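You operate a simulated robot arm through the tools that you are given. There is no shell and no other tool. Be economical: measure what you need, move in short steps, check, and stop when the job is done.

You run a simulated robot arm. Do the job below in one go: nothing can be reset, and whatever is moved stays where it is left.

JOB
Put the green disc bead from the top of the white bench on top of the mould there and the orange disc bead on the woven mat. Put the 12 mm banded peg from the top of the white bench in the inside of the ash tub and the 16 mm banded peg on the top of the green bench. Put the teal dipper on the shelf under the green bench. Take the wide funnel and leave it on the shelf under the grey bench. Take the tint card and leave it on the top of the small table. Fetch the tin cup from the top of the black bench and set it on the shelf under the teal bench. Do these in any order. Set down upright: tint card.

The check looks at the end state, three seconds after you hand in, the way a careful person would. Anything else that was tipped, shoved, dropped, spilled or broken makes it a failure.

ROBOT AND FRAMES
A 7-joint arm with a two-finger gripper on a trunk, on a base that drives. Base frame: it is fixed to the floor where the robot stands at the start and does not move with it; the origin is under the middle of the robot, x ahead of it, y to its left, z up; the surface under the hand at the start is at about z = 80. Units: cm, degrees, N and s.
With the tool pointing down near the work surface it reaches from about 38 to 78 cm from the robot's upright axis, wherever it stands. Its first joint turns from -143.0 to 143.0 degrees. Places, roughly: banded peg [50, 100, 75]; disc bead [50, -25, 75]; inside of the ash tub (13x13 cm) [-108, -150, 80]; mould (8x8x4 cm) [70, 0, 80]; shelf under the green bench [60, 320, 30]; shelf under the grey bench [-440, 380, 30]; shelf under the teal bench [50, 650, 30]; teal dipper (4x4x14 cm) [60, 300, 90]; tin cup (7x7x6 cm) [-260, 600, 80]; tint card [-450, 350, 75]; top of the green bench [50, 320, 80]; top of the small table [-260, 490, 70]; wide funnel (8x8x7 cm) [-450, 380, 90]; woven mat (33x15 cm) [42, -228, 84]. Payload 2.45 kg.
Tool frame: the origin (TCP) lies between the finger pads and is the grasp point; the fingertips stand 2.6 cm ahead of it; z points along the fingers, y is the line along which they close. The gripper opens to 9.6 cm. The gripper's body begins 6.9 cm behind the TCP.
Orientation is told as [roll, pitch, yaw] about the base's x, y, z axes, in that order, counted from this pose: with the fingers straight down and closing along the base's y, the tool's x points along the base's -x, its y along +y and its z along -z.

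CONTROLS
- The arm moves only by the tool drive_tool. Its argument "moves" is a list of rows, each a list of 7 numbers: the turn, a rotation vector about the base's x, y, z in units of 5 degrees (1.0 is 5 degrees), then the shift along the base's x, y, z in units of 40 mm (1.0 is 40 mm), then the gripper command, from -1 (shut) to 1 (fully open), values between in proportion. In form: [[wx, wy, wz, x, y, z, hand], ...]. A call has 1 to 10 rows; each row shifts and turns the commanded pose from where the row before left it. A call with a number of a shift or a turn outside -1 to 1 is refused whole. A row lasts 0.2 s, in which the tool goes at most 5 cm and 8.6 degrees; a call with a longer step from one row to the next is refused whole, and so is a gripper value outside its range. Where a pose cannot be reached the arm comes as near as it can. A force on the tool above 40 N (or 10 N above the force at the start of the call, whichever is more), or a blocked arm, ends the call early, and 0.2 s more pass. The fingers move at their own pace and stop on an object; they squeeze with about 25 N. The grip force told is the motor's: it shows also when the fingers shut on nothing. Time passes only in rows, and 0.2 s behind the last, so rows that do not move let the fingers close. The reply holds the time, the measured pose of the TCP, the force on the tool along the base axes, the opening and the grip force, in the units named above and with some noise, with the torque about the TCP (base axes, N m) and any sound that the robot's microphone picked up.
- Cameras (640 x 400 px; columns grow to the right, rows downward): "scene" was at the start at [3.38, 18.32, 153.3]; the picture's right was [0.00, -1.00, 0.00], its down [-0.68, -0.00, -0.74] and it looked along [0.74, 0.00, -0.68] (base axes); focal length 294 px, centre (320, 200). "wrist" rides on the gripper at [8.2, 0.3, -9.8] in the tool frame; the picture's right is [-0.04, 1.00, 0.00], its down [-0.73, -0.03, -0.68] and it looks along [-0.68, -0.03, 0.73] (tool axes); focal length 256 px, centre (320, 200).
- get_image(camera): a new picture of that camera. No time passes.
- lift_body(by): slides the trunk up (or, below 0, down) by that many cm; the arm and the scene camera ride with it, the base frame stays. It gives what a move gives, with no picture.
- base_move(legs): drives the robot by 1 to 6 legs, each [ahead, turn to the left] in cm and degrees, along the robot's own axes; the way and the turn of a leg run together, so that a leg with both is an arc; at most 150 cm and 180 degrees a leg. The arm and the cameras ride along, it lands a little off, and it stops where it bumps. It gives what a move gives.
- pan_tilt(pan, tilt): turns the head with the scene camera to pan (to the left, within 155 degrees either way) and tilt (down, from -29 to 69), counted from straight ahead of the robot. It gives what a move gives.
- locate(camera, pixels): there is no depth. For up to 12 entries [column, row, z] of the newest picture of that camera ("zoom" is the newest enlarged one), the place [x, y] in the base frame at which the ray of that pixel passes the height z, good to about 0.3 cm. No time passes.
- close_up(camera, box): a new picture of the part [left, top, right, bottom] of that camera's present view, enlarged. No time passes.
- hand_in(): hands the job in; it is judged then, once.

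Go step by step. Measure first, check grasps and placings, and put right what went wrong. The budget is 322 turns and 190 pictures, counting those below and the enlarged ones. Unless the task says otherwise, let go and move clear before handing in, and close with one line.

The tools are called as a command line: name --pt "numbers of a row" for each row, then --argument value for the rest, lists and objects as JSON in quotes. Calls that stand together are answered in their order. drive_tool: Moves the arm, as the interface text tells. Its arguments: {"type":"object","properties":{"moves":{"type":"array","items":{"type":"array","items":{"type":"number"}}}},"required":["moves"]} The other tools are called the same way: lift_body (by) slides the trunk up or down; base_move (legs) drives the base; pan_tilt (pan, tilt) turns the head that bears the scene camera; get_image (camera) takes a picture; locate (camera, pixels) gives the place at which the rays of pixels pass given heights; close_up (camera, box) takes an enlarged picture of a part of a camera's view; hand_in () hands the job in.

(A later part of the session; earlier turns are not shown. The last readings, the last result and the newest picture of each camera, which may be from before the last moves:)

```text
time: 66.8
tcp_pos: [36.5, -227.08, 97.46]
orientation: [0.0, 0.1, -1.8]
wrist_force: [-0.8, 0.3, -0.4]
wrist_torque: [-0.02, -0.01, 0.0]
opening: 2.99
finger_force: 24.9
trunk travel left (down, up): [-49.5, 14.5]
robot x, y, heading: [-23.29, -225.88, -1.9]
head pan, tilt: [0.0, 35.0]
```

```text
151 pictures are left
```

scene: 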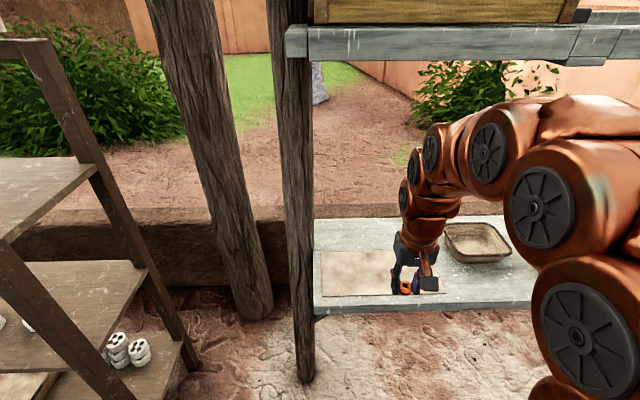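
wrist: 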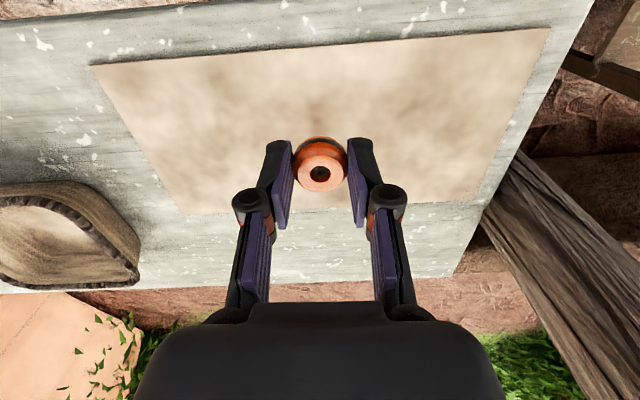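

drive_tool --pt "0 0 0 0.7 0 0 -1" --pt "0 0 0 0.7 0 0 -1" --pt "0 0 0 0 0 -0.8 -1" --pt "0 0 0 0 0 -0.8 -1" --pt "0 0 0 0 0 -0.6 -1" --pt "0 0 0 0 0 0 -1"

get_image --camera "wrist"

```text
time: 68.2
tcp_pos: [42.17, -226.82, 88.62]
orientation: [0.0, 0.1, -1.9]
wrist_force: [0.2, 0.2, -0.9]
wrist_torque: [-0.01, 0.01, 0.01]
opening: 3.0
finger_force: 25.0
trunk travel left (down, up): [-49.5, 14.5]
robot x, y, heading: [-23.0, -225.81, -1.9]
head pan, tilt: [0.0, 35.0]
```

```text
150 pictures are left
```

wrist: 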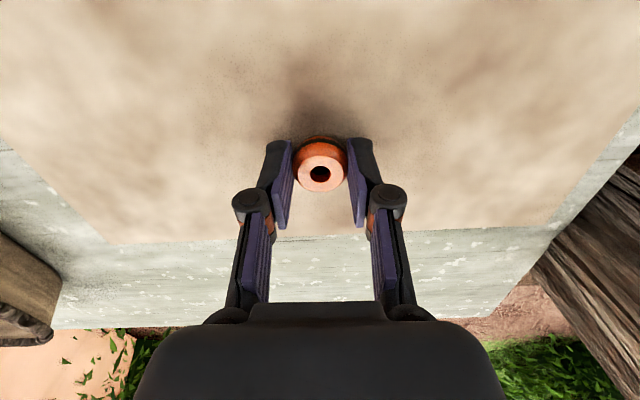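

Bead hovers over the mat; lowering in small steps until contact.

drive_tool --pt "0 0 0 0 0 -0.15 -1" --pt "0 0 0 0 0 -0.1 -1" --pt "0 0 0 0 0 0 -1"

drive_tool --pt "0 0 0 0 0 -0.07 -1" --pt "0 0 0 0 0 0 -1"

```text
time: 69.0
tcp_pos: [42.17, -226.99, 87.68]
orientation: [0.0, -0.3, -1.8]
wrist_force: [3.0, -0.4, 10.2]
wrist_torque: [0.01, -0.14, -0.09]
opening: 2.97
finger_force: 25.2
trunk travel left (down, up): [-49.5, 14.5]
robot x, y, heading: [-23.01, -225.94, -1.7]
head pan, tilt: [0.0, 35.0]
```

```text
time: 69.6
tcp_pos: [42.25, -227.0, 87.66]
orientation: [0.0, -0.3, -1.8]
wrist_force: [1.1, 3.1, 34.4]
wrist_torque: [0.03, 0.19, -0.07]
opening: 2.96
finger_force: 24.9
trunk travel left (down, up): [-49.5, 14.5]
robot x, y, heading: [-22.57, -226.07, -2.0]
head pan, tilt: [0.0, 35.0]
```

Contact made; ease up, release, rise and check.

drive_tool --pt "0 0 0 0 0 0.07 -1" --pt "0 0 0 0 0 0 -0.1" --pt "0 0 0 0 0 0 -0.1" --pt "0 0 0 0 0 0.5 -0.1" --pt "0 0 0 0 0 1 -0.1" --pt "0 0 0 -0.5 0 1 -0.1" --pt "0 0 0 -1 0 0 0"

get_image --camera "wrist"

```text
time: 71.2
tcp_pos: [36.14, -226.9, 97.95]
orientation: [0.0, 0.1, -1.8]
wrist_force: [0.7, 0.2, 0.2]
wrist_torque: [0.0, -0.03, -0.01]
opening: 4.78
finger_force: 0.0
trunk travel left (down, up): [-49.5, 14.5]
robot x, y, heading: [-22.72, -226.06, -1.8]
head pan, tilt: [0.0, 35.0]
```

```text
149 pictures are left
```

wrist: 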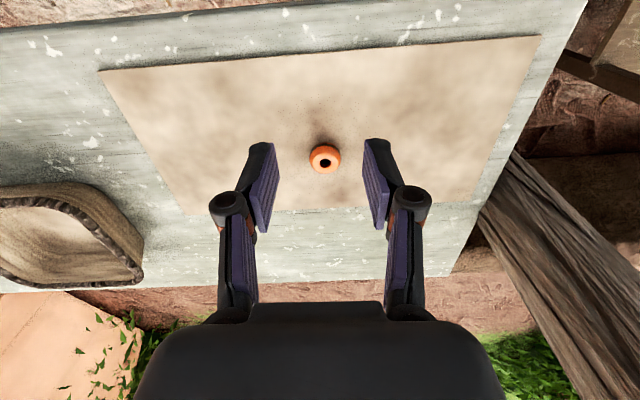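

Orange bead is on the mat. Retract, raise trunk, and look at the ash tub.

drive_tool --pt "0 0 0 -1 0 0 0" --pt "0 0 0 -1 0 0 0" --pt "0 0 0 -1 0 0 0" --pt "0 0 0 -0.8 0 0 0"

lift_body --by 8

pan_tilt --pan 138 --tilt 30

get_image --camera "scene"

```text
time: 72.2
tcp_pos: [21.08, -227.01, 97.63]
orientation: [0.0, -0.1, -1.8]
wrist_force: [0.9, -0.2, -0.8]
wrist_torque: [0.02, 0.04, -0.02]
opening: 4.8
finger_force: 0.1
trunk travel left (down, up): [-49.5, 14.5]
robot x, y, heading: [-22.89, -226.05, -1.5]
head pan, tilt: [0.0, 35.0]
```

```text
time: 73.3
tcp_pos: [21.16, -227.03, 105.76]
orientation: [-0.1, 0.0, -1.6]
wrist_force: [0.6, 0.3, 0.2]
wrist_torque: [0.02, 0.0, 0.03]
opening: 4.8
finger_force: 0.2
trunk travel left (down, up): [-57.5, 6.5]
robot x, y, heading: [-22.79, -225.63, -1.5]
head pan, tilt: [0.0, 35.0]
```

```text
time: 75.6
tcp_pos: [21.14, -227.02, 105.71]
orientation: [-0.1, 0.1, -1.9]
wrist_force: [0.9, -0.1, -1.0]
wrist_torque: [0.01, 0.0, -0.06]
opening: 4.81
finger_force: 0.1
trunk travel left (down, up): [-57.5, 6.5]
robot x, y, heading: [-23.02, -225.49, -2.0]
head pan, tilt: [138.0, 30.0]
```

```text
148 pictures are left
```

scene: 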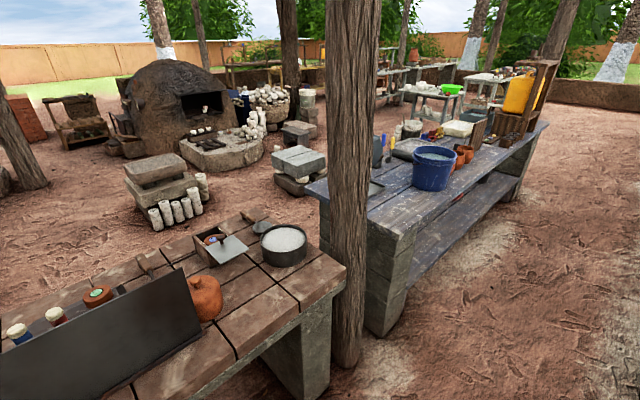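

locate --camera "scene" --pixels '[[284, 242, 86], [262, 240, 86], [306, 240, 86], [284, 228, 86], [284, 254, 86], [284, 265, 78], [344, 275, 78], [345, 360, 0], [205, 300, 78]]'

close_up --camera "scene" --box '[180, 190, 350, 310]'

```text
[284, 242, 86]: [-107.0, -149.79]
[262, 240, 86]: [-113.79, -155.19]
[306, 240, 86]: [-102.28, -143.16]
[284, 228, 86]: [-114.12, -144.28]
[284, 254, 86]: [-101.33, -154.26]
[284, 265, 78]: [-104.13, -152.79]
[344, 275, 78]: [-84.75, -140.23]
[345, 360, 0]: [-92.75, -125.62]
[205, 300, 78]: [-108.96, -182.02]
```

```text
3.33 times, centred on (265, 250) of scene
```

zoom: 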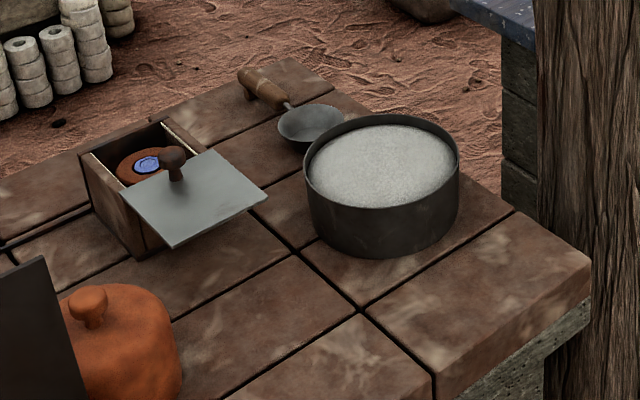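

Ash tub at [-107,-150], nearly full of ash. Now drive back to fetch the 12 mm peg at about [71,88].

base_move --legs '[[0, 91.5], [150, 0], [150, 0]]'

pan_tilt --pan -70 --tilt 40

get_image --camera "scene"

```text
time: 93.8
tcp_pos: [-19.43, 115.09, 105.79]
orientation: [0.1, 0.0, 88.6]
wrist_force: [0.7, 0.2, 0.1]
wrist_torque: [0.02, -0.04, 0.0]
opening: 4.81
finger_force: 0.0
trunk travel left (down, up): [-57.5, 6.5]
robot x, y, heading: [-19.79, 70.95, 88.8]
head pan, tilt: [138.0, 30.0]
```

```text
time: 96.8
tcp_pos: [-19.44, 115.01, 105.59]
orientation: [0.0, 0.0, 88.7]
wrist_force: [0.2, 0.3, 0.4]
wrist_torque: [-0.02, 0.01, 0.0]
opening: 4.81
finger_force: 0.0
trunk travel left (down, up): [-57.5, 6.5]
robot x, y, heading: [-20.3, 71.17, 88.5]
head pan, tilt: [-70.0, 40.0]
```

```text
146 pictures are left
```

scene: 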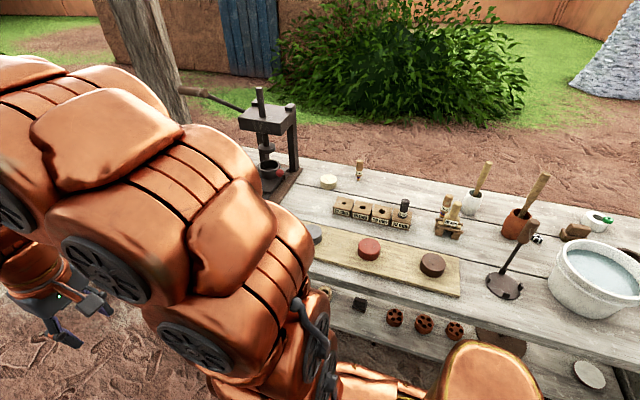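

locate --camera "scene" --pixels '[[361, 179, 80], [272, 190, 80], [365, 290, 80], [445, 233, 80]]'

base_move --legs '[[0, -88.5], [20, 0]]'

pan_tilt --pan 10 --tilt 42

get_image --camera "scene"

```text
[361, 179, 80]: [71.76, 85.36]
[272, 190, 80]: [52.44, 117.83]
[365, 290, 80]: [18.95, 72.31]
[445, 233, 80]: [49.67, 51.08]
```

```text
time: 102.2
tcp_pos: [44.03, 71.4, 105.8]
orientation: [-0.1, 0.0, 0.2]
wrist_force: [0.6, 0.8, -0.1]
wrist_torque: [0.02, -0.03, 0.01]
opening: 4.77
finger_force: 0.0
trunk travel left (down, up): [-57.5, 6.5]
robot x, y, heading: [0.01, 71.45, 0.2]
head pan, tilt: [-70.0, 40.0]
```

```text
time: 103.7
tcp_pos: [44.05, 71.42, 105.72]
orientation: [0.0, 0.1, 0.2]
wrist_force: [0.8, -0.5, -0.7]
wrist_torque: [-0.03, -0.01, 0.03]
opening: 4.81
finger_force: 0.1
trunk travel left (down, up): [-57.5, 6.5]
robot x, y, heading: [0.04, 71.14, 0.2]
head pan, tilt: [10.0, 42.0]
```

```text
145 pictures are left
```

scene: 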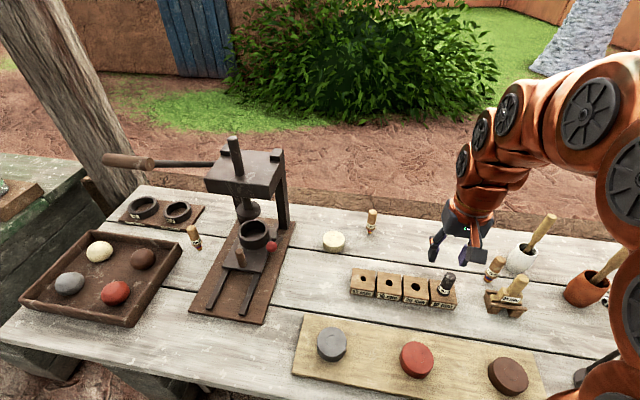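

close_up --camera "scene" --box '[170, 210, 230, 260]'

close_up --camera "scene" --box '[340, 195, 400, 245]'

locate --camera "scene" --pixels '[[370, 233, 80], [196, 248, 80], [372, 213, 88], [189, 228, 88]]'

```text
8.00 times, centred on (200, 235) of scene
```

zoom: 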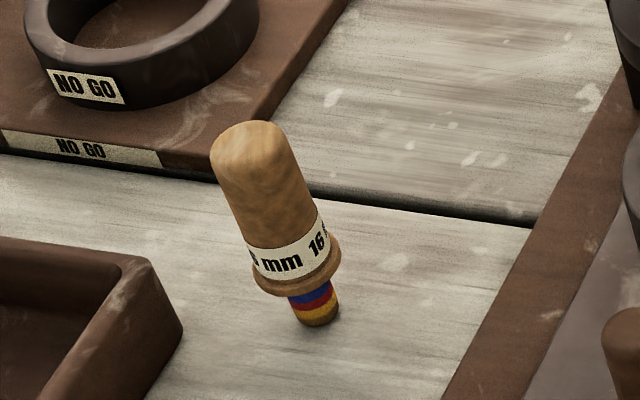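

```text
8.00 times, centred on (370, 220) of scene
```

zoom: 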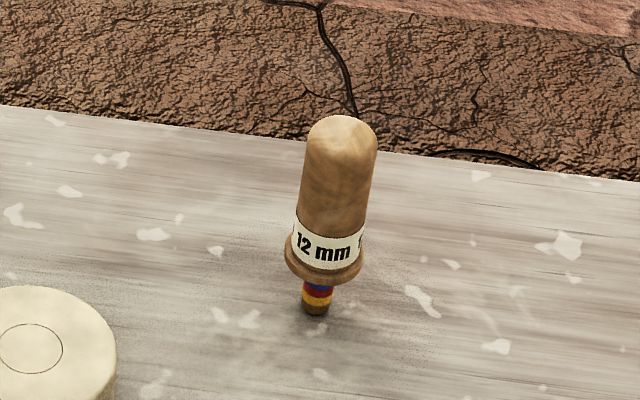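

```text
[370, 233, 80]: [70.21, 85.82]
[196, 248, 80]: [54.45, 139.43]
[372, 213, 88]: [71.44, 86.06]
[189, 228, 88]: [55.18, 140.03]
```

Confirmed: 12 mm peg at [70.5,86], 16 mm peg at [54.6,139.5]. Hover near the 12 mm peg.

drive_tool --pt "0 0 0 0.9 0.6 -0.3 0.3" --pt "0 0 0 0.9 0.6 -0.3 0.3" --pt "0 0 0 0.9 0.6 -0.3 0.3" --pt "0 0 0 0.9 0.6 -0.3 0.3" --pt "0 0 0 0.9 0.6 -0.3 0.3" --pt "0 0 0 0.9 0.6 -0.2 0.3" --pt "0 0 0 0 0 0 0.3"

get_image --camera "wrist"

```text
time: 105.3
tcp_pos: [65.75, 85.72, 98.98]
orientation: [0.0, 0.0, 0.2]
wrist_force: [-0.1, 0.5, 0.2]
wrist_torque: [0.01, 0.01, -0.01]
opening: 6.24
finger_force: 0.0
trunk travel left (down, up): [-57.5, 6.5]
robot x, y, heading: [0.33, 70.66, 0.3]
head pan, tilt: [10.0, 42.0]
```

```text
142 pictures are left
```

wrist: 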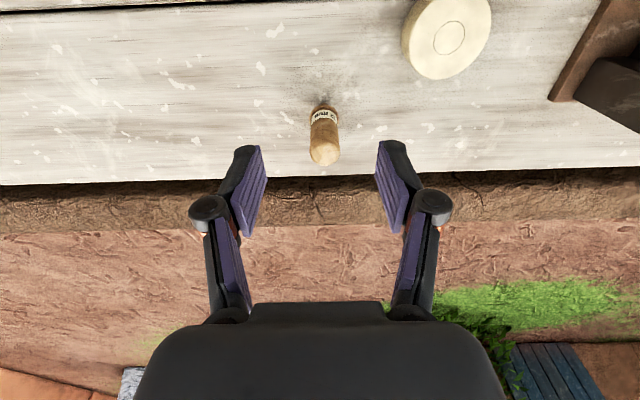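

close_up --camera "wrist" --box '[280, 80, 376, 180]'

locate --camera "wrist" --pixels '[[325, 150, 88], [324, 112, 83], [322, 103, 80.5], [325, 150, 87]]'

```text
4.00 times, centred on (328, 130) of wrist
```

zoom: 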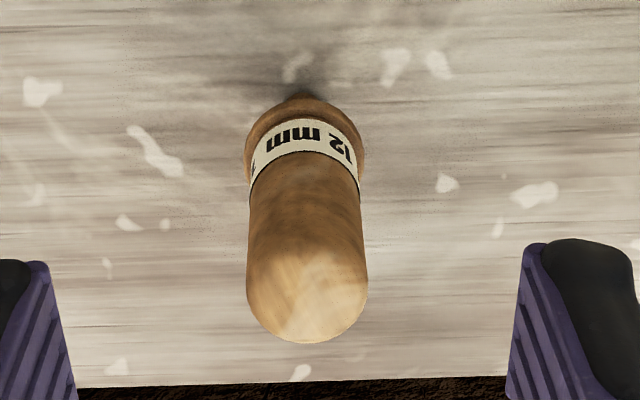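

```text
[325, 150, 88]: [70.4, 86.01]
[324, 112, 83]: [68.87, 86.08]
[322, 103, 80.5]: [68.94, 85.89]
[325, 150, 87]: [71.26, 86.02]
```

Peg axis near [69.7,86.0], top z≈89. Move over and descend to grip the handle.

drive_tool --pt "0 0 0 0.98 0.07 0 0.3" --pt "0 0 0 0 0 -0.8 0.3" --pt "0 0 0 0 0 -0.8 0.3" --pt "0 0 0 0 0 0 0.3"

get_image --camera "wrist"

```text
time: 106.3
tcp_pos: [69.61, 85.89, 92.51]
orientation: [0.1, 0.0, 0.3]
wrist_force: [1.0, 0.5, -0.5]
wrist_torque: [0.01, 0.02, 0.05]
opening: 6.24
finger_force: 0.0
trunk travel left (down, up): [-57.5, 6.5]
robot x, y, heading: [0.04, 71.19, 0.5]
head pan, tilt: [10.0, 42.0]
```

```text
140 pictures are left
```

wrist: 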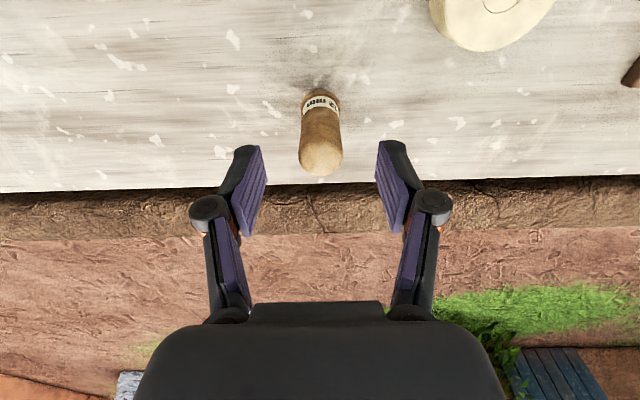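

drive_tool --pt "0 0 0 0 0 -0.7 0.3" --pt "0 0 0 0 0 -0.7 0.3" --pt "0 0 0 0 0 0 0.3"

get_image --camera "wrist"

```text
time: 107.1
tcp_pos: [69.67, 86.07, 86.94]
orientation: [0.0, 0.0, 0.1]
wrist_force: [-0.1, 0.1, -0.3]
wrist_torque: [-0.02, -0.01, 0.02]
opening: 6.23
finger_force: 0.1
trunk travel left (down, up): [-57.5, 6.5]
robot x, y, heading: [0.11, 71.01, 0.2]
head pan, tilt: [10.0, 42.0]
```

```text
139 pictures are left
```

wrist: 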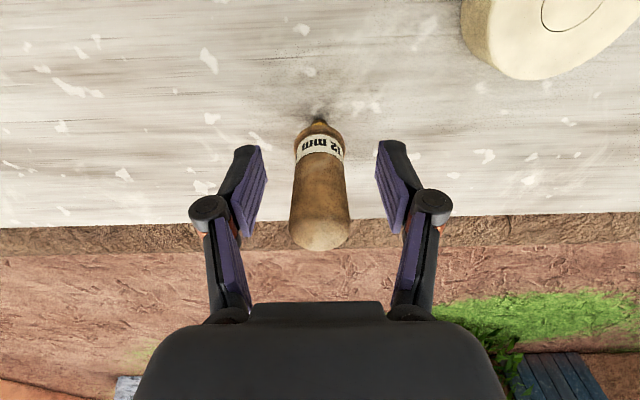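

drive_tool --pt "0 0 0 0 0 0 -1" --pt "0 0 0 0 0 0 -1" --pt "0 0 0 0 0 0 -1" --pt "0 0 0 0 0 0 -1"

drive_tool --pt "0 0 0 0 0 0.5 -1" --pt "0 0 0 0 0 1 -1" --pt "0 0 0 0 0 1 -1" --pt "0 0 0 0 0 1 -1" --pt "0 0 0 0 0 1 -1" --pt "0 0 0 -0.5 -0.5 1 -1"

get_image --camera "wrist"

```text
time: 108.1
tcp_pos: [69.66, 85.9, 86.93]
orientation: [0.0, 0.0, 0.2]
wrist_force: [0.1, 0.4, 1.1]
wrist_torque: [0.04, -0.02, -0.02]
opening: 2.52
finger_force: 25.0
trunk travel left (down, up): [-57.5, 6.5]
robot x, y, heading: [0.4, 71.03, 0.2]
head pan, tilt: [10.0, 42.0]
```

```text
time: 109.5
tcp_pos: [67.44, 84.29, 108.89]
orientation: [0.0, 0.1, 0.2]
wrist_force: [-0.2, 0.9, -0.4]
wrist_torque: [0.0, 0.04, -0.03]
opening: 2.5
finger_force: 25.1
trunk travel left (down, up): [-57.5, 6.5]
robot x, y, heading: [0.29, 70.86, 0.5]
head pan, tilt: [10.0, 42.0]
```

```text
138 pictures are left
```

wrist: 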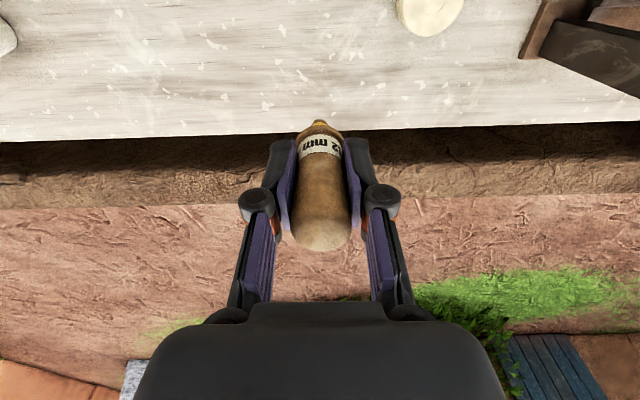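

Peg gripped (2.5 cm). Retract and drive to the ash tub.

drive_tool --pt "0 0 0 -0.97 -0.54 0 -1" --pt "0 0 0 -0.97 -0.54 0 -1" --pt "0 0 0 -0.97 -0.54 0 -1" --pt "0 0 0 -0.97 -0.54 0 -1" --pt "0 0 0 -0.97 -0.54 0 -1" --pt "0 0 0 -0.97 -0.54 0 -1"

base_move --legs '[[-20, 0], [0, -90], [110, 0], [110, 0]]'

```text
time: 110.9
tcp_pos: [44.4, 71.17, 108.71]
orientation: [0.1, 0.1, 0.2]
wrist_force: [0.3, -0.4, -0.6]
wrist_torque: [0.0, 0.02, 0.0]
opening: 2.53
finger_force: 25.6
trunk travel left (down, up): [-57.5, 6.5]
robot x, y, heading: [-0.16, 70.89, 0.2]
head pan, tilt: [10.0, 42.0]
```

```text
time: 126.9
tcp_pos: [-18.29, -196.58, 108.74]
orientation: [0.0, 0.0, -89.7]
wrist_force: [-1.6, 0.1, 0.0]
wrist_torque: [-0.02, -0.01, 0.0]
opening: 2.49
finger_force: 24.3
trunk travel left (down, up): [-57.5, 6.5]
robot x, y, heading: [-18.74, -151.91, -89.7]
head pan, tilt: [10.0, 42.0]
```

base_move --legs '[[0, -90], [27, 0]]'

pan_tilt --pan 0 --tilt 42

get_image --camera "scene"

get_image --camera "wrist"

```text
time: 132.6
tcp_pos: [-90.27, -154.29, 108.84]
orientation: [0.0, 0.0, -178.1]
wrist_force: [-0.1, -0.8, 0.2]
wrist_torque: [-0.03, 0.01, 0.0]
opening: 2.49
finger_force: 25.2
trunk travel left (down, up): [-57.5, 6.5]
robot x, y, heading: [-45.69, -152.75, -178.2]
head pan, tilt: [10.0, 42.0]
```

```text
time: 133.3
tcp_pos: [-90.24, -154.53, 108.78]
orientation: [0.0, 0.0, -178.1]
wrist_force: [0.2, -0.1, 0.2]
wrist_torque: [0.02, -0.01, 0.03]
opening: 2.52
finger_force: 24.6
trunk travel left (down, up): [-57.5, 6.5]
robot x, y, heading: [-45.84, -152.87, -178.2]
head pan, tilt: [0.0, 42.0]
```

```text
137 pictures are left
```

scene: 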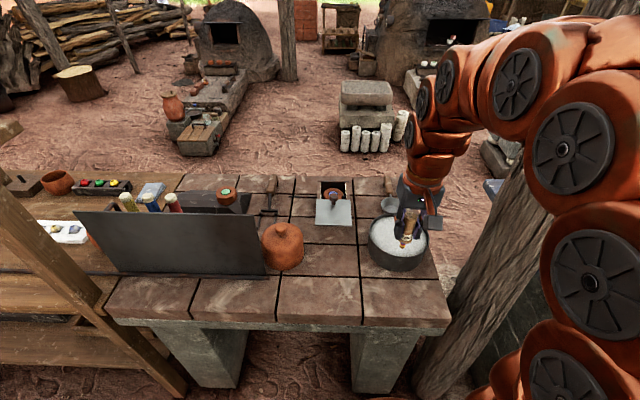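

```text
136 pictures are left
```

wrist: 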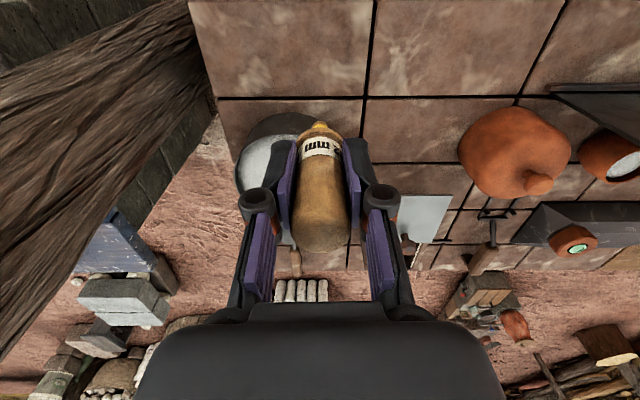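

locate --camera "scene" --pixels '[[397, 240, 86], [369, 240, 86], [428, 240, 86], [397, 220, 86], [398, 257, 86], [400, 270, 78], [446, 325, 78], [440, 380, 0]]'

locate --camera "wrist" --pixels '[[234, 175, 86], [285, 112, 80], [212, 95, 78], [225, 60, 78]]'

close_up --camera "scene" --box '[340, 180, 460, 280]'

```text
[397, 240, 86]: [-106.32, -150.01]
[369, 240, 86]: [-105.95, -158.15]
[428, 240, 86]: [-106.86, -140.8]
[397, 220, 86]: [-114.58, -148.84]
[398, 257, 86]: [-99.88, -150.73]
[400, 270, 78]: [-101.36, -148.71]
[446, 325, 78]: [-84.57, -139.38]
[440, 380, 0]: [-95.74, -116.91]
```

```text
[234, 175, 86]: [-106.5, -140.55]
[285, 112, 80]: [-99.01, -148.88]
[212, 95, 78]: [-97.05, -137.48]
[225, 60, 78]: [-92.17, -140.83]
```

```text
4.00 times, centred on (400, 230) of scene
```

zoom: 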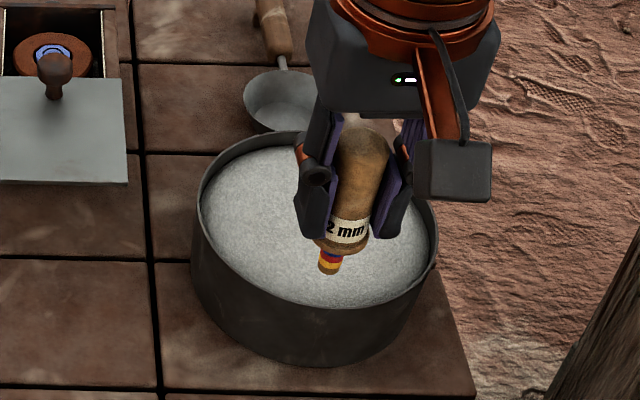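

Tub center at [-107,-149.7]. Move above it and lower partway.

drive_tool --pt "0 0 0 -1 0.3 0 -1" --pt "0 0 0 -1 0.3 0 -1" --pt "0 0 0 -1 0.3 0 -1" --pt "0 0 0 -1 0.3 0 -1" --pt "0 0 0 -0.2 0 -0.7 -1" --pt "0 0 0 0 0 -0.9 -1" --pt "0 0 0 0 0 -0.9 -1" --pt "0 0 0 0 0 -0.7 -1" --pt "0 0 0 0 0 0 -1"

get_image --camera "wrist"

close_up --camera "scene" --box '[340, 180, 460, 280]'

```text
time: 135.3
tcp_pos: [-107.13, -149.59, 96.09]
orientation: [0.1, 0.0, -178.1]
wrist_force: [0.2, 0.2, 0.0]
wrist_torque: [0.06, 0.02, -0.04]
opening: 2.49
finger_force: 24.9
trunk travel left (down, up): [-57.5, 6.5]
robot x, y, heading: [-45.75, -152.86, -178.2]
head pan, tilt: [0.0, 42.0]
```

```text
134 pictures are left
```

wrist: 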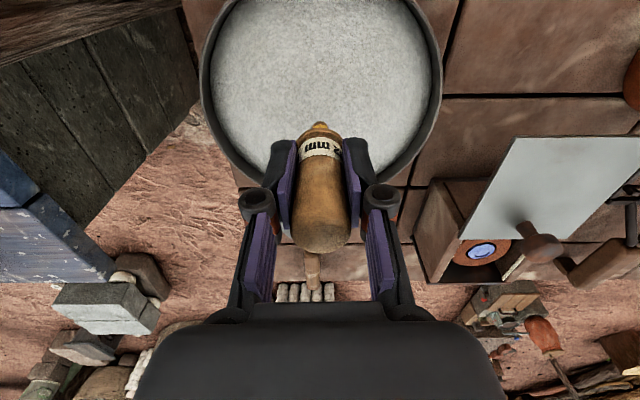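

```text
4.00 times, centred on (400, 230) of scene
```

zoom: 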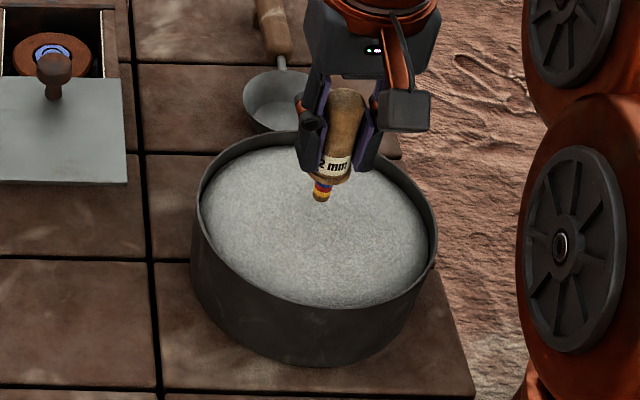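

locate --camera "wrist" --pixels '[[203, 70, 86], [438, 75, 86], [320, 70, 85], [250, 170, 86], [390, 172, 86]]'

locate --camera "zoom" --pixels '[[310, 135, 86], [318, 308, 86], [200, 205, 86], [435, 225, 86], [318, 228, 85], [321, 200, 89]]'

```text
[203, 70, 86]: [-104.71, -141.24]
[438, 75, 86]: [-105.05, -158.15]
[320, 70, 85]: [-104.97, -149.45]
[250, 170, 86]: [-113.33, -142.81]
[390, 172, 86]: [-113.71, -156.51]
```

```text
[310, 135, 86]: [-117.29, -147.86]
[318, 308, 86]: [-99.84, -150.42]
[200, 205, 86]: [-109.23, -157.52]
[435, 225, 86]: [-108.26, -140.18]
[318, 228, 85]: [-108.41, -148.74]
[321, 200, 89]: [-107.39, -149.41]
```

Centered. Lower in steps to feel the ash.

drive_tool --pt "0 0 0 0 0 -0.3 -1" --pt "0 0 0 0 0 -0.2 -1" --pt "0 0 0 0 0 0 -1"

drive_tool --pt "0 0 0 0 0 -0.12 -1" --pt "0 0 0 0 0 -0.1 -1" --pt "0 0 0 0 0 0 -1"

close_up --camera "scene" --box '[360, 190, 440, 260]'

```text
time: 136.1
tcp_pos: [-107.12, -149.5, 94.01]
orientation: [0.1, 0.0, -178.1]
wrist_force: [-0.2, -0.8, 0.4]
wrist_torque: [-0.01, 0.04, -0.01]
opening: 2.5
finger_force: 24.9
trunk travel left (down, up): [-57.5, 6.5]
robot x, y, heading: [-45.9, -152.93, -178.2]
head pan, tilt: [0.0, 42.0]
```

```text
time: 136.9
tcp_pos: [-107.0, -149.57, 93.09]
orientation: [0.0, -0.1, -178.1]
wrist_force: [0.7, -0.3, 0.1]
wrist_torque: [0.03, -0.01, 0.01]
opening: 2.51
finger_force: 24.8
trunk travel left (down, up): [-57.5, 6.5]
robot x, y, heading: [-45.93, -152.59, -178.3]
head pan, tilt: [0.0, 42.0]
```

```text
5.71 times, centred on (400, 225) of scene
```

zoom: 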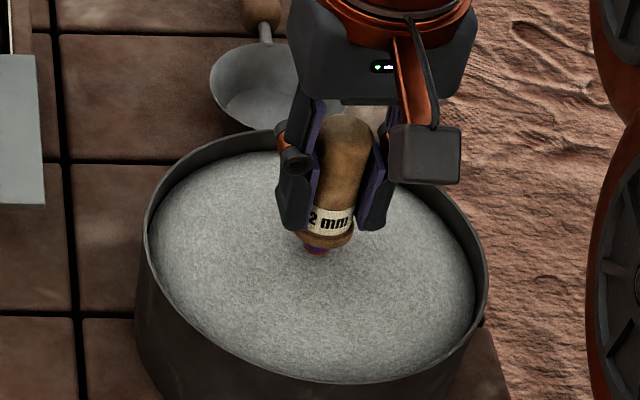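

No force yet though the tip meets the ash; continue down in steps.

drive_tool --pt "0 0 0 0 0 -0.12 -1" --pt "0 0 0 0 0 -0.12 -1" --pt "0 0 0 0 0 0 -1"

drive_tool --pt "0 0 0 0 0 -0.12 -1" --pt "0 0 0 0 0 -0.12 -1" --pt "0 0 0 0 0 0 -1"

close_up --camera "scene" --box '[360, 190, 440, 260]'

```text
time: 137.7
tcp_pos: [-106.98, -149.58, 92.14]
orientation: [0.0, -0.1, -178.1]
wrist_force: [0.3, 0.0, 0.8]
wrist_torque: [0.02, -0.02, -0.04]
opening: 2.51
finger_force: 24.9
trunk travel left (down, up): [-57.5, 6.5]
robot x, y, heading: [-46.15, -152.9, -177.9]
head pan, tilt: [0.0, 42.0]
```

```text
time: 138.5
tcp_pos: [-107.06, -149.65, 91.1]
orientation: [0.0, 0.1, -178.0]
wrist_force: [0.2, -0.3, 0.1]
wrist_torque: [0.02, 0.02, -0.01]
opening: 2.52
finger_force: 24.5
trunk travel left (down, up): [-57.5, 6.5]
robot x, y, heading: [-46.01, -152.88, -177.9]
head pan, tilt: [0.0, 42.0]
```

```text
5.71 times, centred on (400, 225) of scene
```

zoom: 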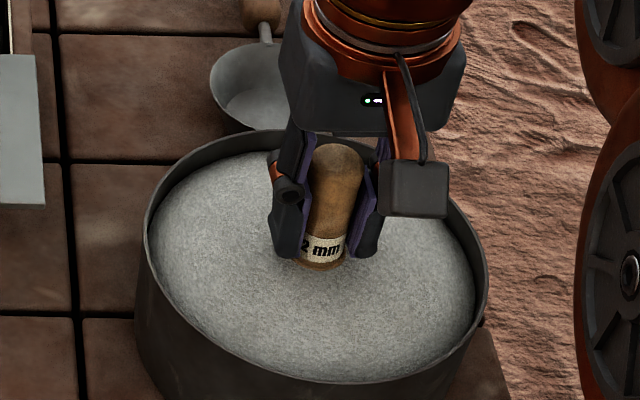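

drive_tool --pt "0 0 0 0 0 -0.15 -1" --pt "0 0 0 0 0 -0.15 -1" --pt "0 0 0 0 0 -0.12 -1" --pt "0 0 0 0 0 0 -1"

drive_tool --pt "0 0 0 0 0 -0.12 -1" --pt "0 0 0 0 0 -0.12 -1" --pt "0 0 0 0 0 0 -1"

close_up --camera "scene" --box '[360, 190, 440, 260]'

```text
time: 139.5
tcp_pos: [-107.1, -149.59, 89.51]
orientation: [0.0, 0.0, -178.1]
wrist_force: [-0.8, 0.6, -0.4]
wrist_torque: [0.01, 0.01, 0.02]
opening: 2.51
finger_force: 25.1
trunk travel left (down, up): [-57.5, 6.5]
robot x, y, heading: [-45.86, -153.08, -178.3]
head pan, tilt: [0.0, 42.0]
```

```text
time: 140.3
tcp_pos: [-107.03, -149.59, 88.39]
orientation: [0.1, 0.0, -178.2]
wrist_force: [0.6, -0.4, -0.2]
wrist_torque: [0.03, -0.04, -0.03]
opening: 2.46
finger_force: 25.2
trunk travel left (down, up): [-57.5, 6.5]
robot x, y, heading: [-45.75, -152.89, -178.3]
head pan, tilt: [0.0, 42.0]
```

```text
5.71 times, centred on (400, 225) of scene
```

zoom: 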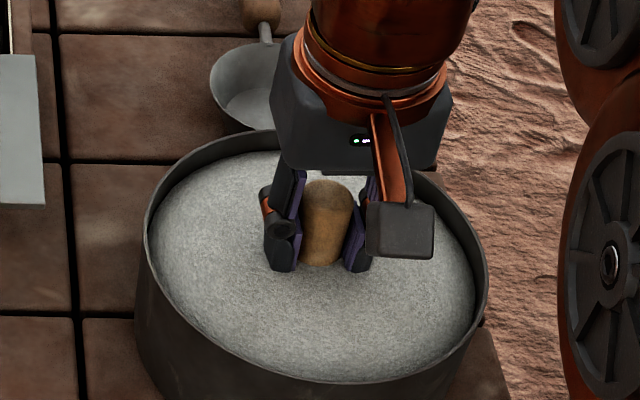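

drive_tool --pt "0 0 0 0 0 -0.12 -1" --pt "0 0 0 0 0 -0.1 -1" --pt "0 0 0 0 0 0 -1"

drive_tool --pt "0 0 0 0 0 -0.07 -1" --pt "0 0 0 0 0 0 -1"

drive_tool --pt "0 0 0 0 0 -0.07 -1" --pt "0 0 0 0 0 0 -1"

```text
time: 141.1
tcp_pos: [-107.07, -149.68, 87.67]
orientation: [0.0, 0.0, -178.1]
wrist_force: [0.0, 0.3, -0.8]
wrist_torque: [0.01, 0.01, -0.02]
opening: 2.49
finger_force: 24.7
trunk travel left (down, up): [-57.5, 6.5]
robot x, y, heading: [-45.82, -152.99, -178.1]
head pan, tilt: [0.0, 42.0]
```

```text
time: 141.7
tcp_pos: [-106.97, -149.64, 87.38]
orientation: [0.1, 0.0, -178.1]
wrist_force: [2.1, 0.5, 3.9]
wrist_torque: [-0.01, -0.05, 0.01]
opening: 2.51
finger_force: 24.8
trunk travel left (down, up): [-57.5, 6.5]
robot x, y, heading: [-45.77, -153.04, -178.1]
head pan, tilt: [0.0, 42.0]
```

```text
time: 142.3
tcp_pos: [-107.12, -149.68, 87.15]
orientation: [0.0, -0.3, -178.0]
wrist_force: [-1.9, -0.2, 19.5]
wrist_torque: [0.01, 0.23, -0.01]
opening: 2.51
finger_force: 24.9
trunk travel left (down, up): [-57.5, 6.5]
robot x, y, heading: [-46.16, -152.53, -178.2]
head pan, tilt: [0.0, 42.0]
```

Touching the tub's floor. Ease up slightly, open gently and rise.

drive_tool --pt "0 0 0 0 0 0.07 -1" --pt "0 0 0 0 0 0 -0.1" --pt "0 0 0 0 0 0 -0.1" --pt "0 0 0 0 0 0 0" --pt "0 0 0 0 0 0.5 0" --pt "0 0 0 0 0 1 0" --pt "0 0 0 0 0 1 0" --pt "0 0 0 0 0 1 0" --pt "0 0 0 0.5 0 1 0" --pt "0 0 0 0.5 0 0.5 0"

get_image --camera "wrist"

close_up --camera "scene" --box '[360, 190, 440, 260]'

```text
time: 144.5
tcp_pos: [-103.08, -149.43, 107.41]
orientation: [0.1, 0.0, -178.1]
wrist_force: [-0.1, 0.3, 0.3]
wrist_torque: [-0.01, -0.01, 0.04]
opening: 4.8
finger_force: 0.0
trunk travel left (down, up): [-57.5, 6.5]
robot x, y, heading: [-45.48, -153.31, -178.0]
head pan, tilt: [0.0, 42.0]
```

```text
129 pictures are left
```

wrist: 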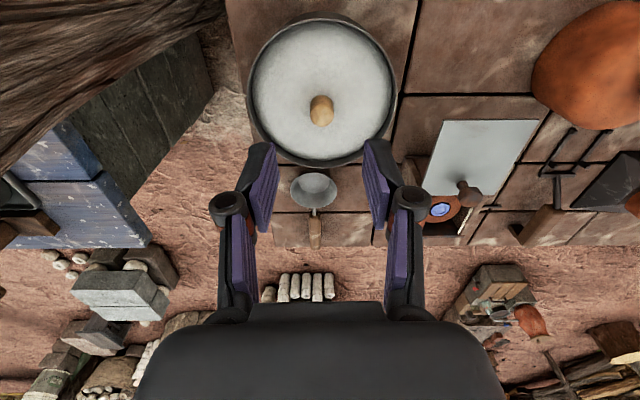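

```text
5.71 times, centred on (400, 225) of scene
```

zoom: 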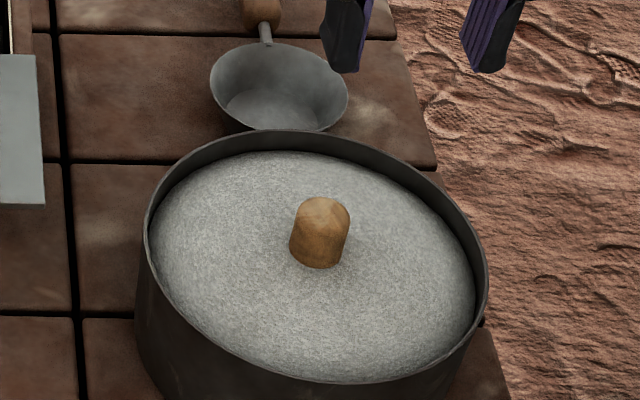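

12 mm peg stands in the ash tub. Retract and drive to the 16 mm peg.

drive_tool --pt "0 0 0 1 0 0 0.3" --pt "0 0 0 1 0 0 0.3" --pt "0 0 0 1 0 0 0.3" --pt "0 0 0 0.3 -0.8 0 0.3"

base_move --legs '[[-27, 0], [0, -91.5], [145, 0], [143, 0], [0, -90], [17, 0]]'

get_image --camera "scene"

```text
time: 145.5
tcp_pos: [-89.88, -152.79, 107.56]
orientation: [0.0, 0.0, -178.2]
wrist_force: [-0.2, -0.2, -0.3]
wrist_torque: [0.0, 0.0, 0.01]
opening: 6.21
finger_force: 0.0
trunk travel left (down, up): [-57.5, 6.5]
robot x, y, heading: [-46.25, -152.75, -177.9]
head pan, tilt: [0.0, 42.0]
```

```text
time: 169.3
tcp_pos: [37.73, 132.19, 107.63]
orientation: [-0.1, 1.0, -1.4]
wrist_force: [-37.4, 2.6, 16.0]
wrist_torque: [-0.32, -5.52, 0.11]
opening: 6.21
finger_force: 0.1
trunk travel left (down, up): [-57.5, 6.5]
robot x, y, heading: [-5.38, 134.95, -1.4]
head pan, tilt: [0.0, 42.0]
stopped in leg 6: the force on the tool passed its limit at 156 N (the readings are from after the stop); the commanded pose is now the measured one
```

```text
127 pictures are left
```

scene: 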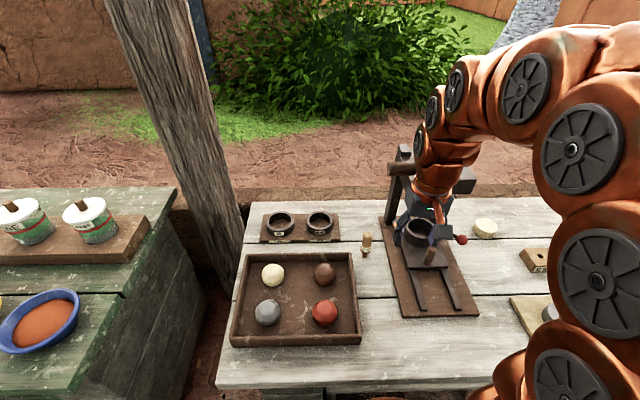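

The gripper bumped the press (156 N). Back straight off and check whether it shifted.

base_move --legs '[[-14, 0]]'

get_image --camera "scene"

get_image --camera "wrist"

```text
time: 170.6
tcp_pos: [23.96, 132.63, 107.4]
orientation: [-0.1, 1.0, -1.3]
wrist_force: [0.6, 0.9, -0.3]
wrist_torque: [0.0, 0.01, 0.0]
opening: 6.22
finger_force: 0.0
trunk travel left (down, up): [-57.5, 6.5]
robot x, y, heading: [-19.57, 135.1, -1.2]
head pan, tilt: [0.0, 42.0]
```

```text
126 pictures are left
```

scene: 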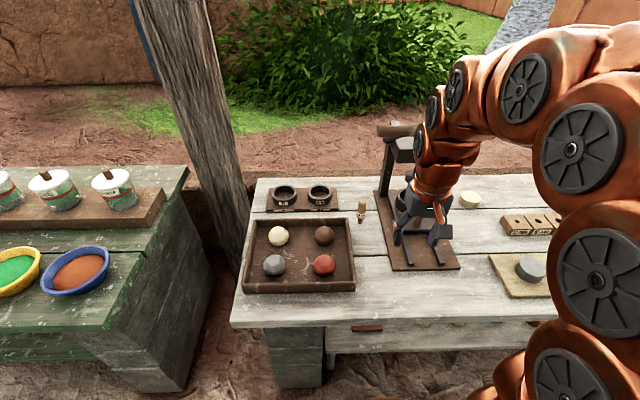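

```text
125 pictures are left
```

wrist: 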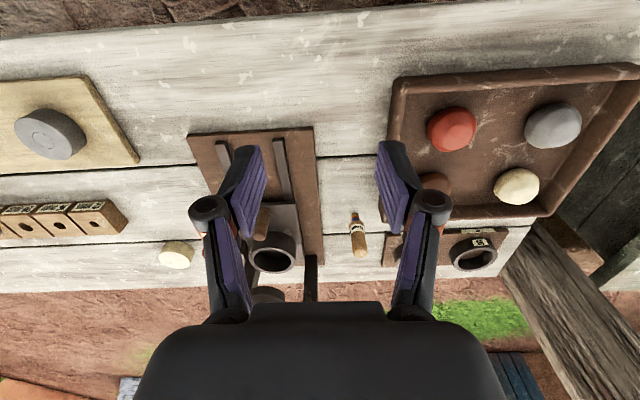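

locate --camera "scene" --pixels '[[391, 271, 81.5], [460, 268, 81.5], [377, 190, 81.5], [363, 225, 80], [361, 205, 88]]'

close_up --camera "scene" --box '[340, 110, 500, 280]'

locate --camera "wrist" --pixels '[[188, 135, 81.5], [313, 128, 81.5], [323, 258, 81.5], [355, 215, 80]]'

```text
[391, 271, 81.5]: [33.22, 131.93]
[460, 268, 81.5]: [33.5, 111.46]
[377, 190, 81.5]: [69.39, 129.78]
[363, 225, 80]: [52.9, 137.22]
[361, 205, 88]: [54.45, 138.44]
```

```text
2.35 times, centred on (420, 195) of scene
```

zoom: 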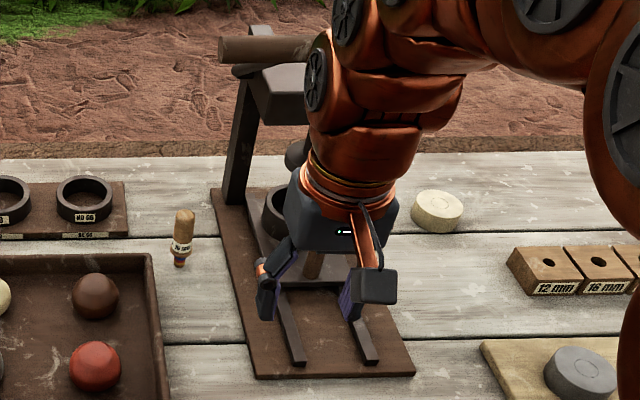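

```text
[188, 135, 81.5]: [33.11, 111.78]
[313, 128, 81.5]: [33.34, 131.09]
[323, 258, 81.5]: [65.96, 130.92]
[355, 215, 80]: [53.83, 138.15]
```

The contact point was the press lever (handle end near [41,140,122]); the press plate appears unmoved within measurement error and nothing tipped. I need to reach under the lever; measure the tray, lever and green bench first.

locate --camera "scene" --pixels '[[353, 290, 83], [346, 222, 83], [244, 293, 83], [100, 332, 79], [187, 168, 79], [235, 270, 0], [377, 130, 122], [377, 130, 118], [230, 327, 80], [170, 390, 0]]'

pan_tilt --pan -20 --tilt 25

get_image --camera "scene"

```text
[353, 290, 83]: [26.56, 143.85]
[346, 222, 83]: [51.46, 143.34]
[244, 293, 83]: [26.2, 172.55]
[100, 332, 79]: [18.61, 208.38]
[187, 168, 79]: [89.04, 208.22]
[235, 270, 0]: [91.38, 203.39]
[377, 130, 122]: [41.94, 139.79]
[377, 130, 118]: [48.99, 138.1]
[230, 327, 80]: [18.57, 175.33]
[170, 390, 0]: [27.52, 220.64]
```

```text
time: 171.4
tcp_pos: [23.92, 132.79, 107.52]
orientation: [0.1, 1.1, -1.2]
wrist_force: [0.3, 0.7, 0.3]
wrist_torque: [0.03, -0.02, 0.01]
opening: 6.26
finger_force: 0.1
trunk travel left (down, up): [-57.5, 6.5]
robot x, y, heading: [-19.39, 135.46, -0.9]
head pan, tilt: [-20.0, 25.0]
```

```text
123 pictures are left
```

scene: 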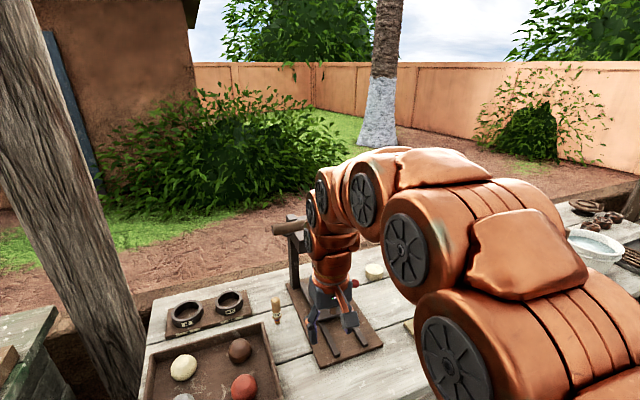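

Plan: tilt the tool 45° so that it reaches in under the lever. First tilt and lower in front of it.

drive_tool --pt "0 -1 0 0.2 0.16 -0.3 0.3" --pt "0 -1 0 0.2 0.16 -0.3 0.3" --pt "0 -1 0 0.2 0.16 -0.4 0.3" --pt "0 -1 0 0.2 0.16 -0.4 0.3" --pt "0 -1 0 0.2 0.16 -0.4 0.3" --pt "0 -1 0 0.2 0.16 -0.4 0.3" --pt "0 -1 0 0.2 0.16 -0.4 0.3" --pt "0 -1 0 0.2 0.16 -0.4 0.3" --pt "0 -1 0 0.2 0.16 -0.4 0.3" --pt "0 0 0 0 0 0 0.3"

get_image --camera "scene"

get_image --camera "wrist"

```text
time: 173.7
tcp_pos: [36.39, 138.92, 96.03]
orientation: [1.3, -43.8, -1.9]
wrist_force: [-0.4, 0.2, -0.5]
wrist_torque: [0.02, 0.01, 0.01]
opening: 6.25
finger_force: 0.0
out of reach, approached as far as the arm can: row 7, 8, 9
trunk travel left (down, up): [-57.5, 6.5]
robot x, y, heading: [-19.44, 135.3, -1.3]
head pan, tilt: [-20.0, 25.0]
```

```text
122 pictures are left
```

scene: 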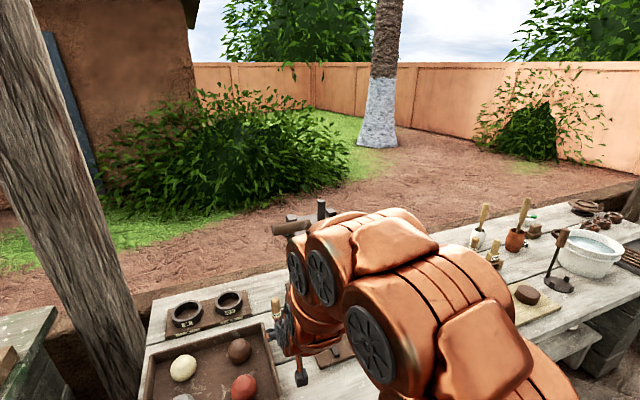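

```text
121 pictures are left
```

wrist: 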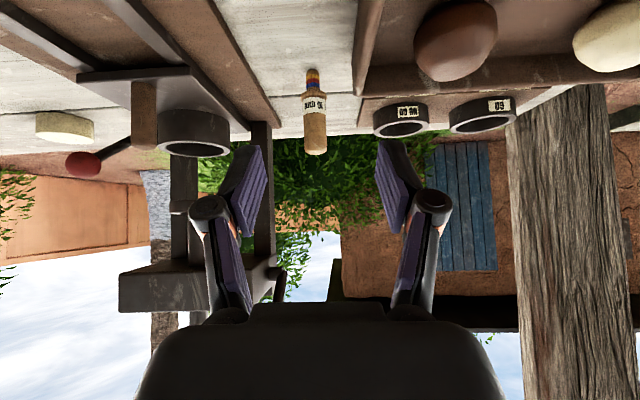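

Lower the trunk so that the hand comes to handle height, then measure the peg.

lift_body --by -9

get_image --camera "wrist"

get_image --camera "scene"

```text
time: 174.9
tcp_pos: [36.36, 138.92, 86.93]
orientation: [1.4, -43.8, -1.9]
wrist_force: [0.4, 0.0, 0.3]
wrist_torque: [0.0, 0.02, -0.04]
opening: 6.26
finger_force: 0.2
trunk travel left (down, up): [-48.5, 15.5]
robot x, y, heading: [-19.47, 135.15, -1.3]
head pan, tilt: [-20.0, 25.0]
```

```text
120 pictures are left
```

wrist: 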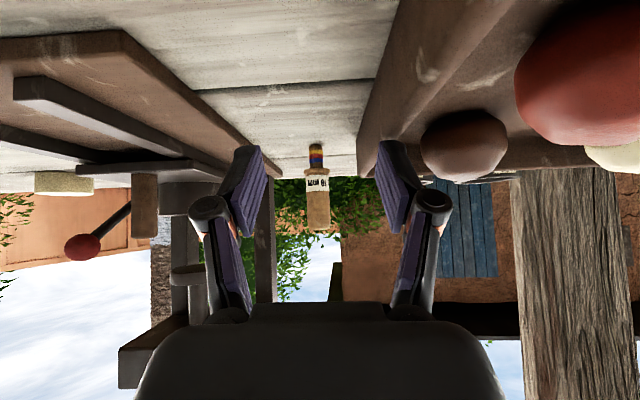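

```text
119 pictures are left
```

scene: 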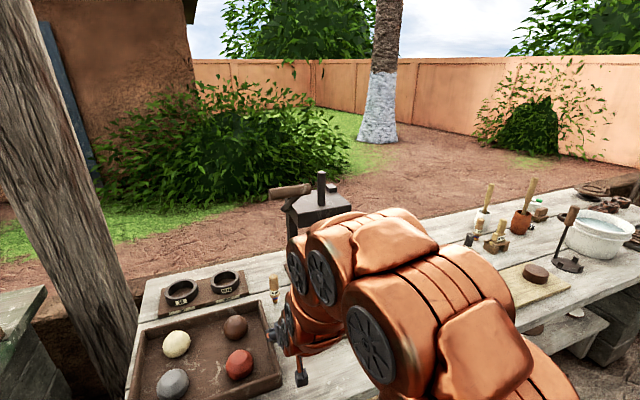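

drive_tool --pt "0 0 0 0 0 0 0.3" --pt "0 0 0 0.7 0 0.1 0.3" --pt "0 0 0 0.8 0 0.1 0.3" --pt "0 0 0 0 0 0 0.3"

get_image --camera "wrist"

```text
time: 175.9
tcp_pos: [42.4, 138.86, 87.8]
orientation: [1.3, -43.7, -1.8]
wrist_force: [-0.9, -0.2, 0.8]
wrist_torque: [0.01, -0.01, 0.02]
opening: 6.24
finger_force: 0.1
trunk travel left (down, up): [-48.5, 15.5]
robot x, y, heading: [-19.59, 134.77, -1.3]
head pan, tilt: [-20.0, 25.0]
```

```text
118 pictures are left
```

wrist: 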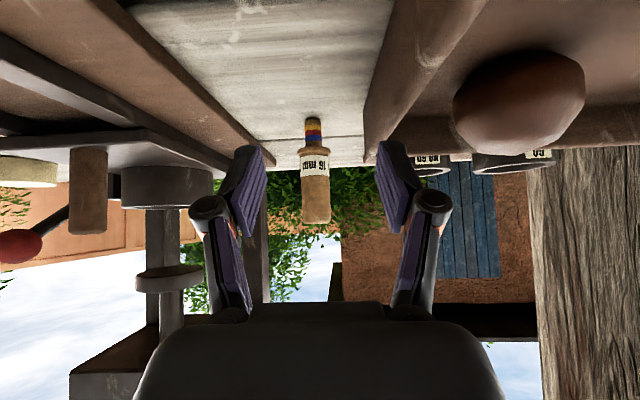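

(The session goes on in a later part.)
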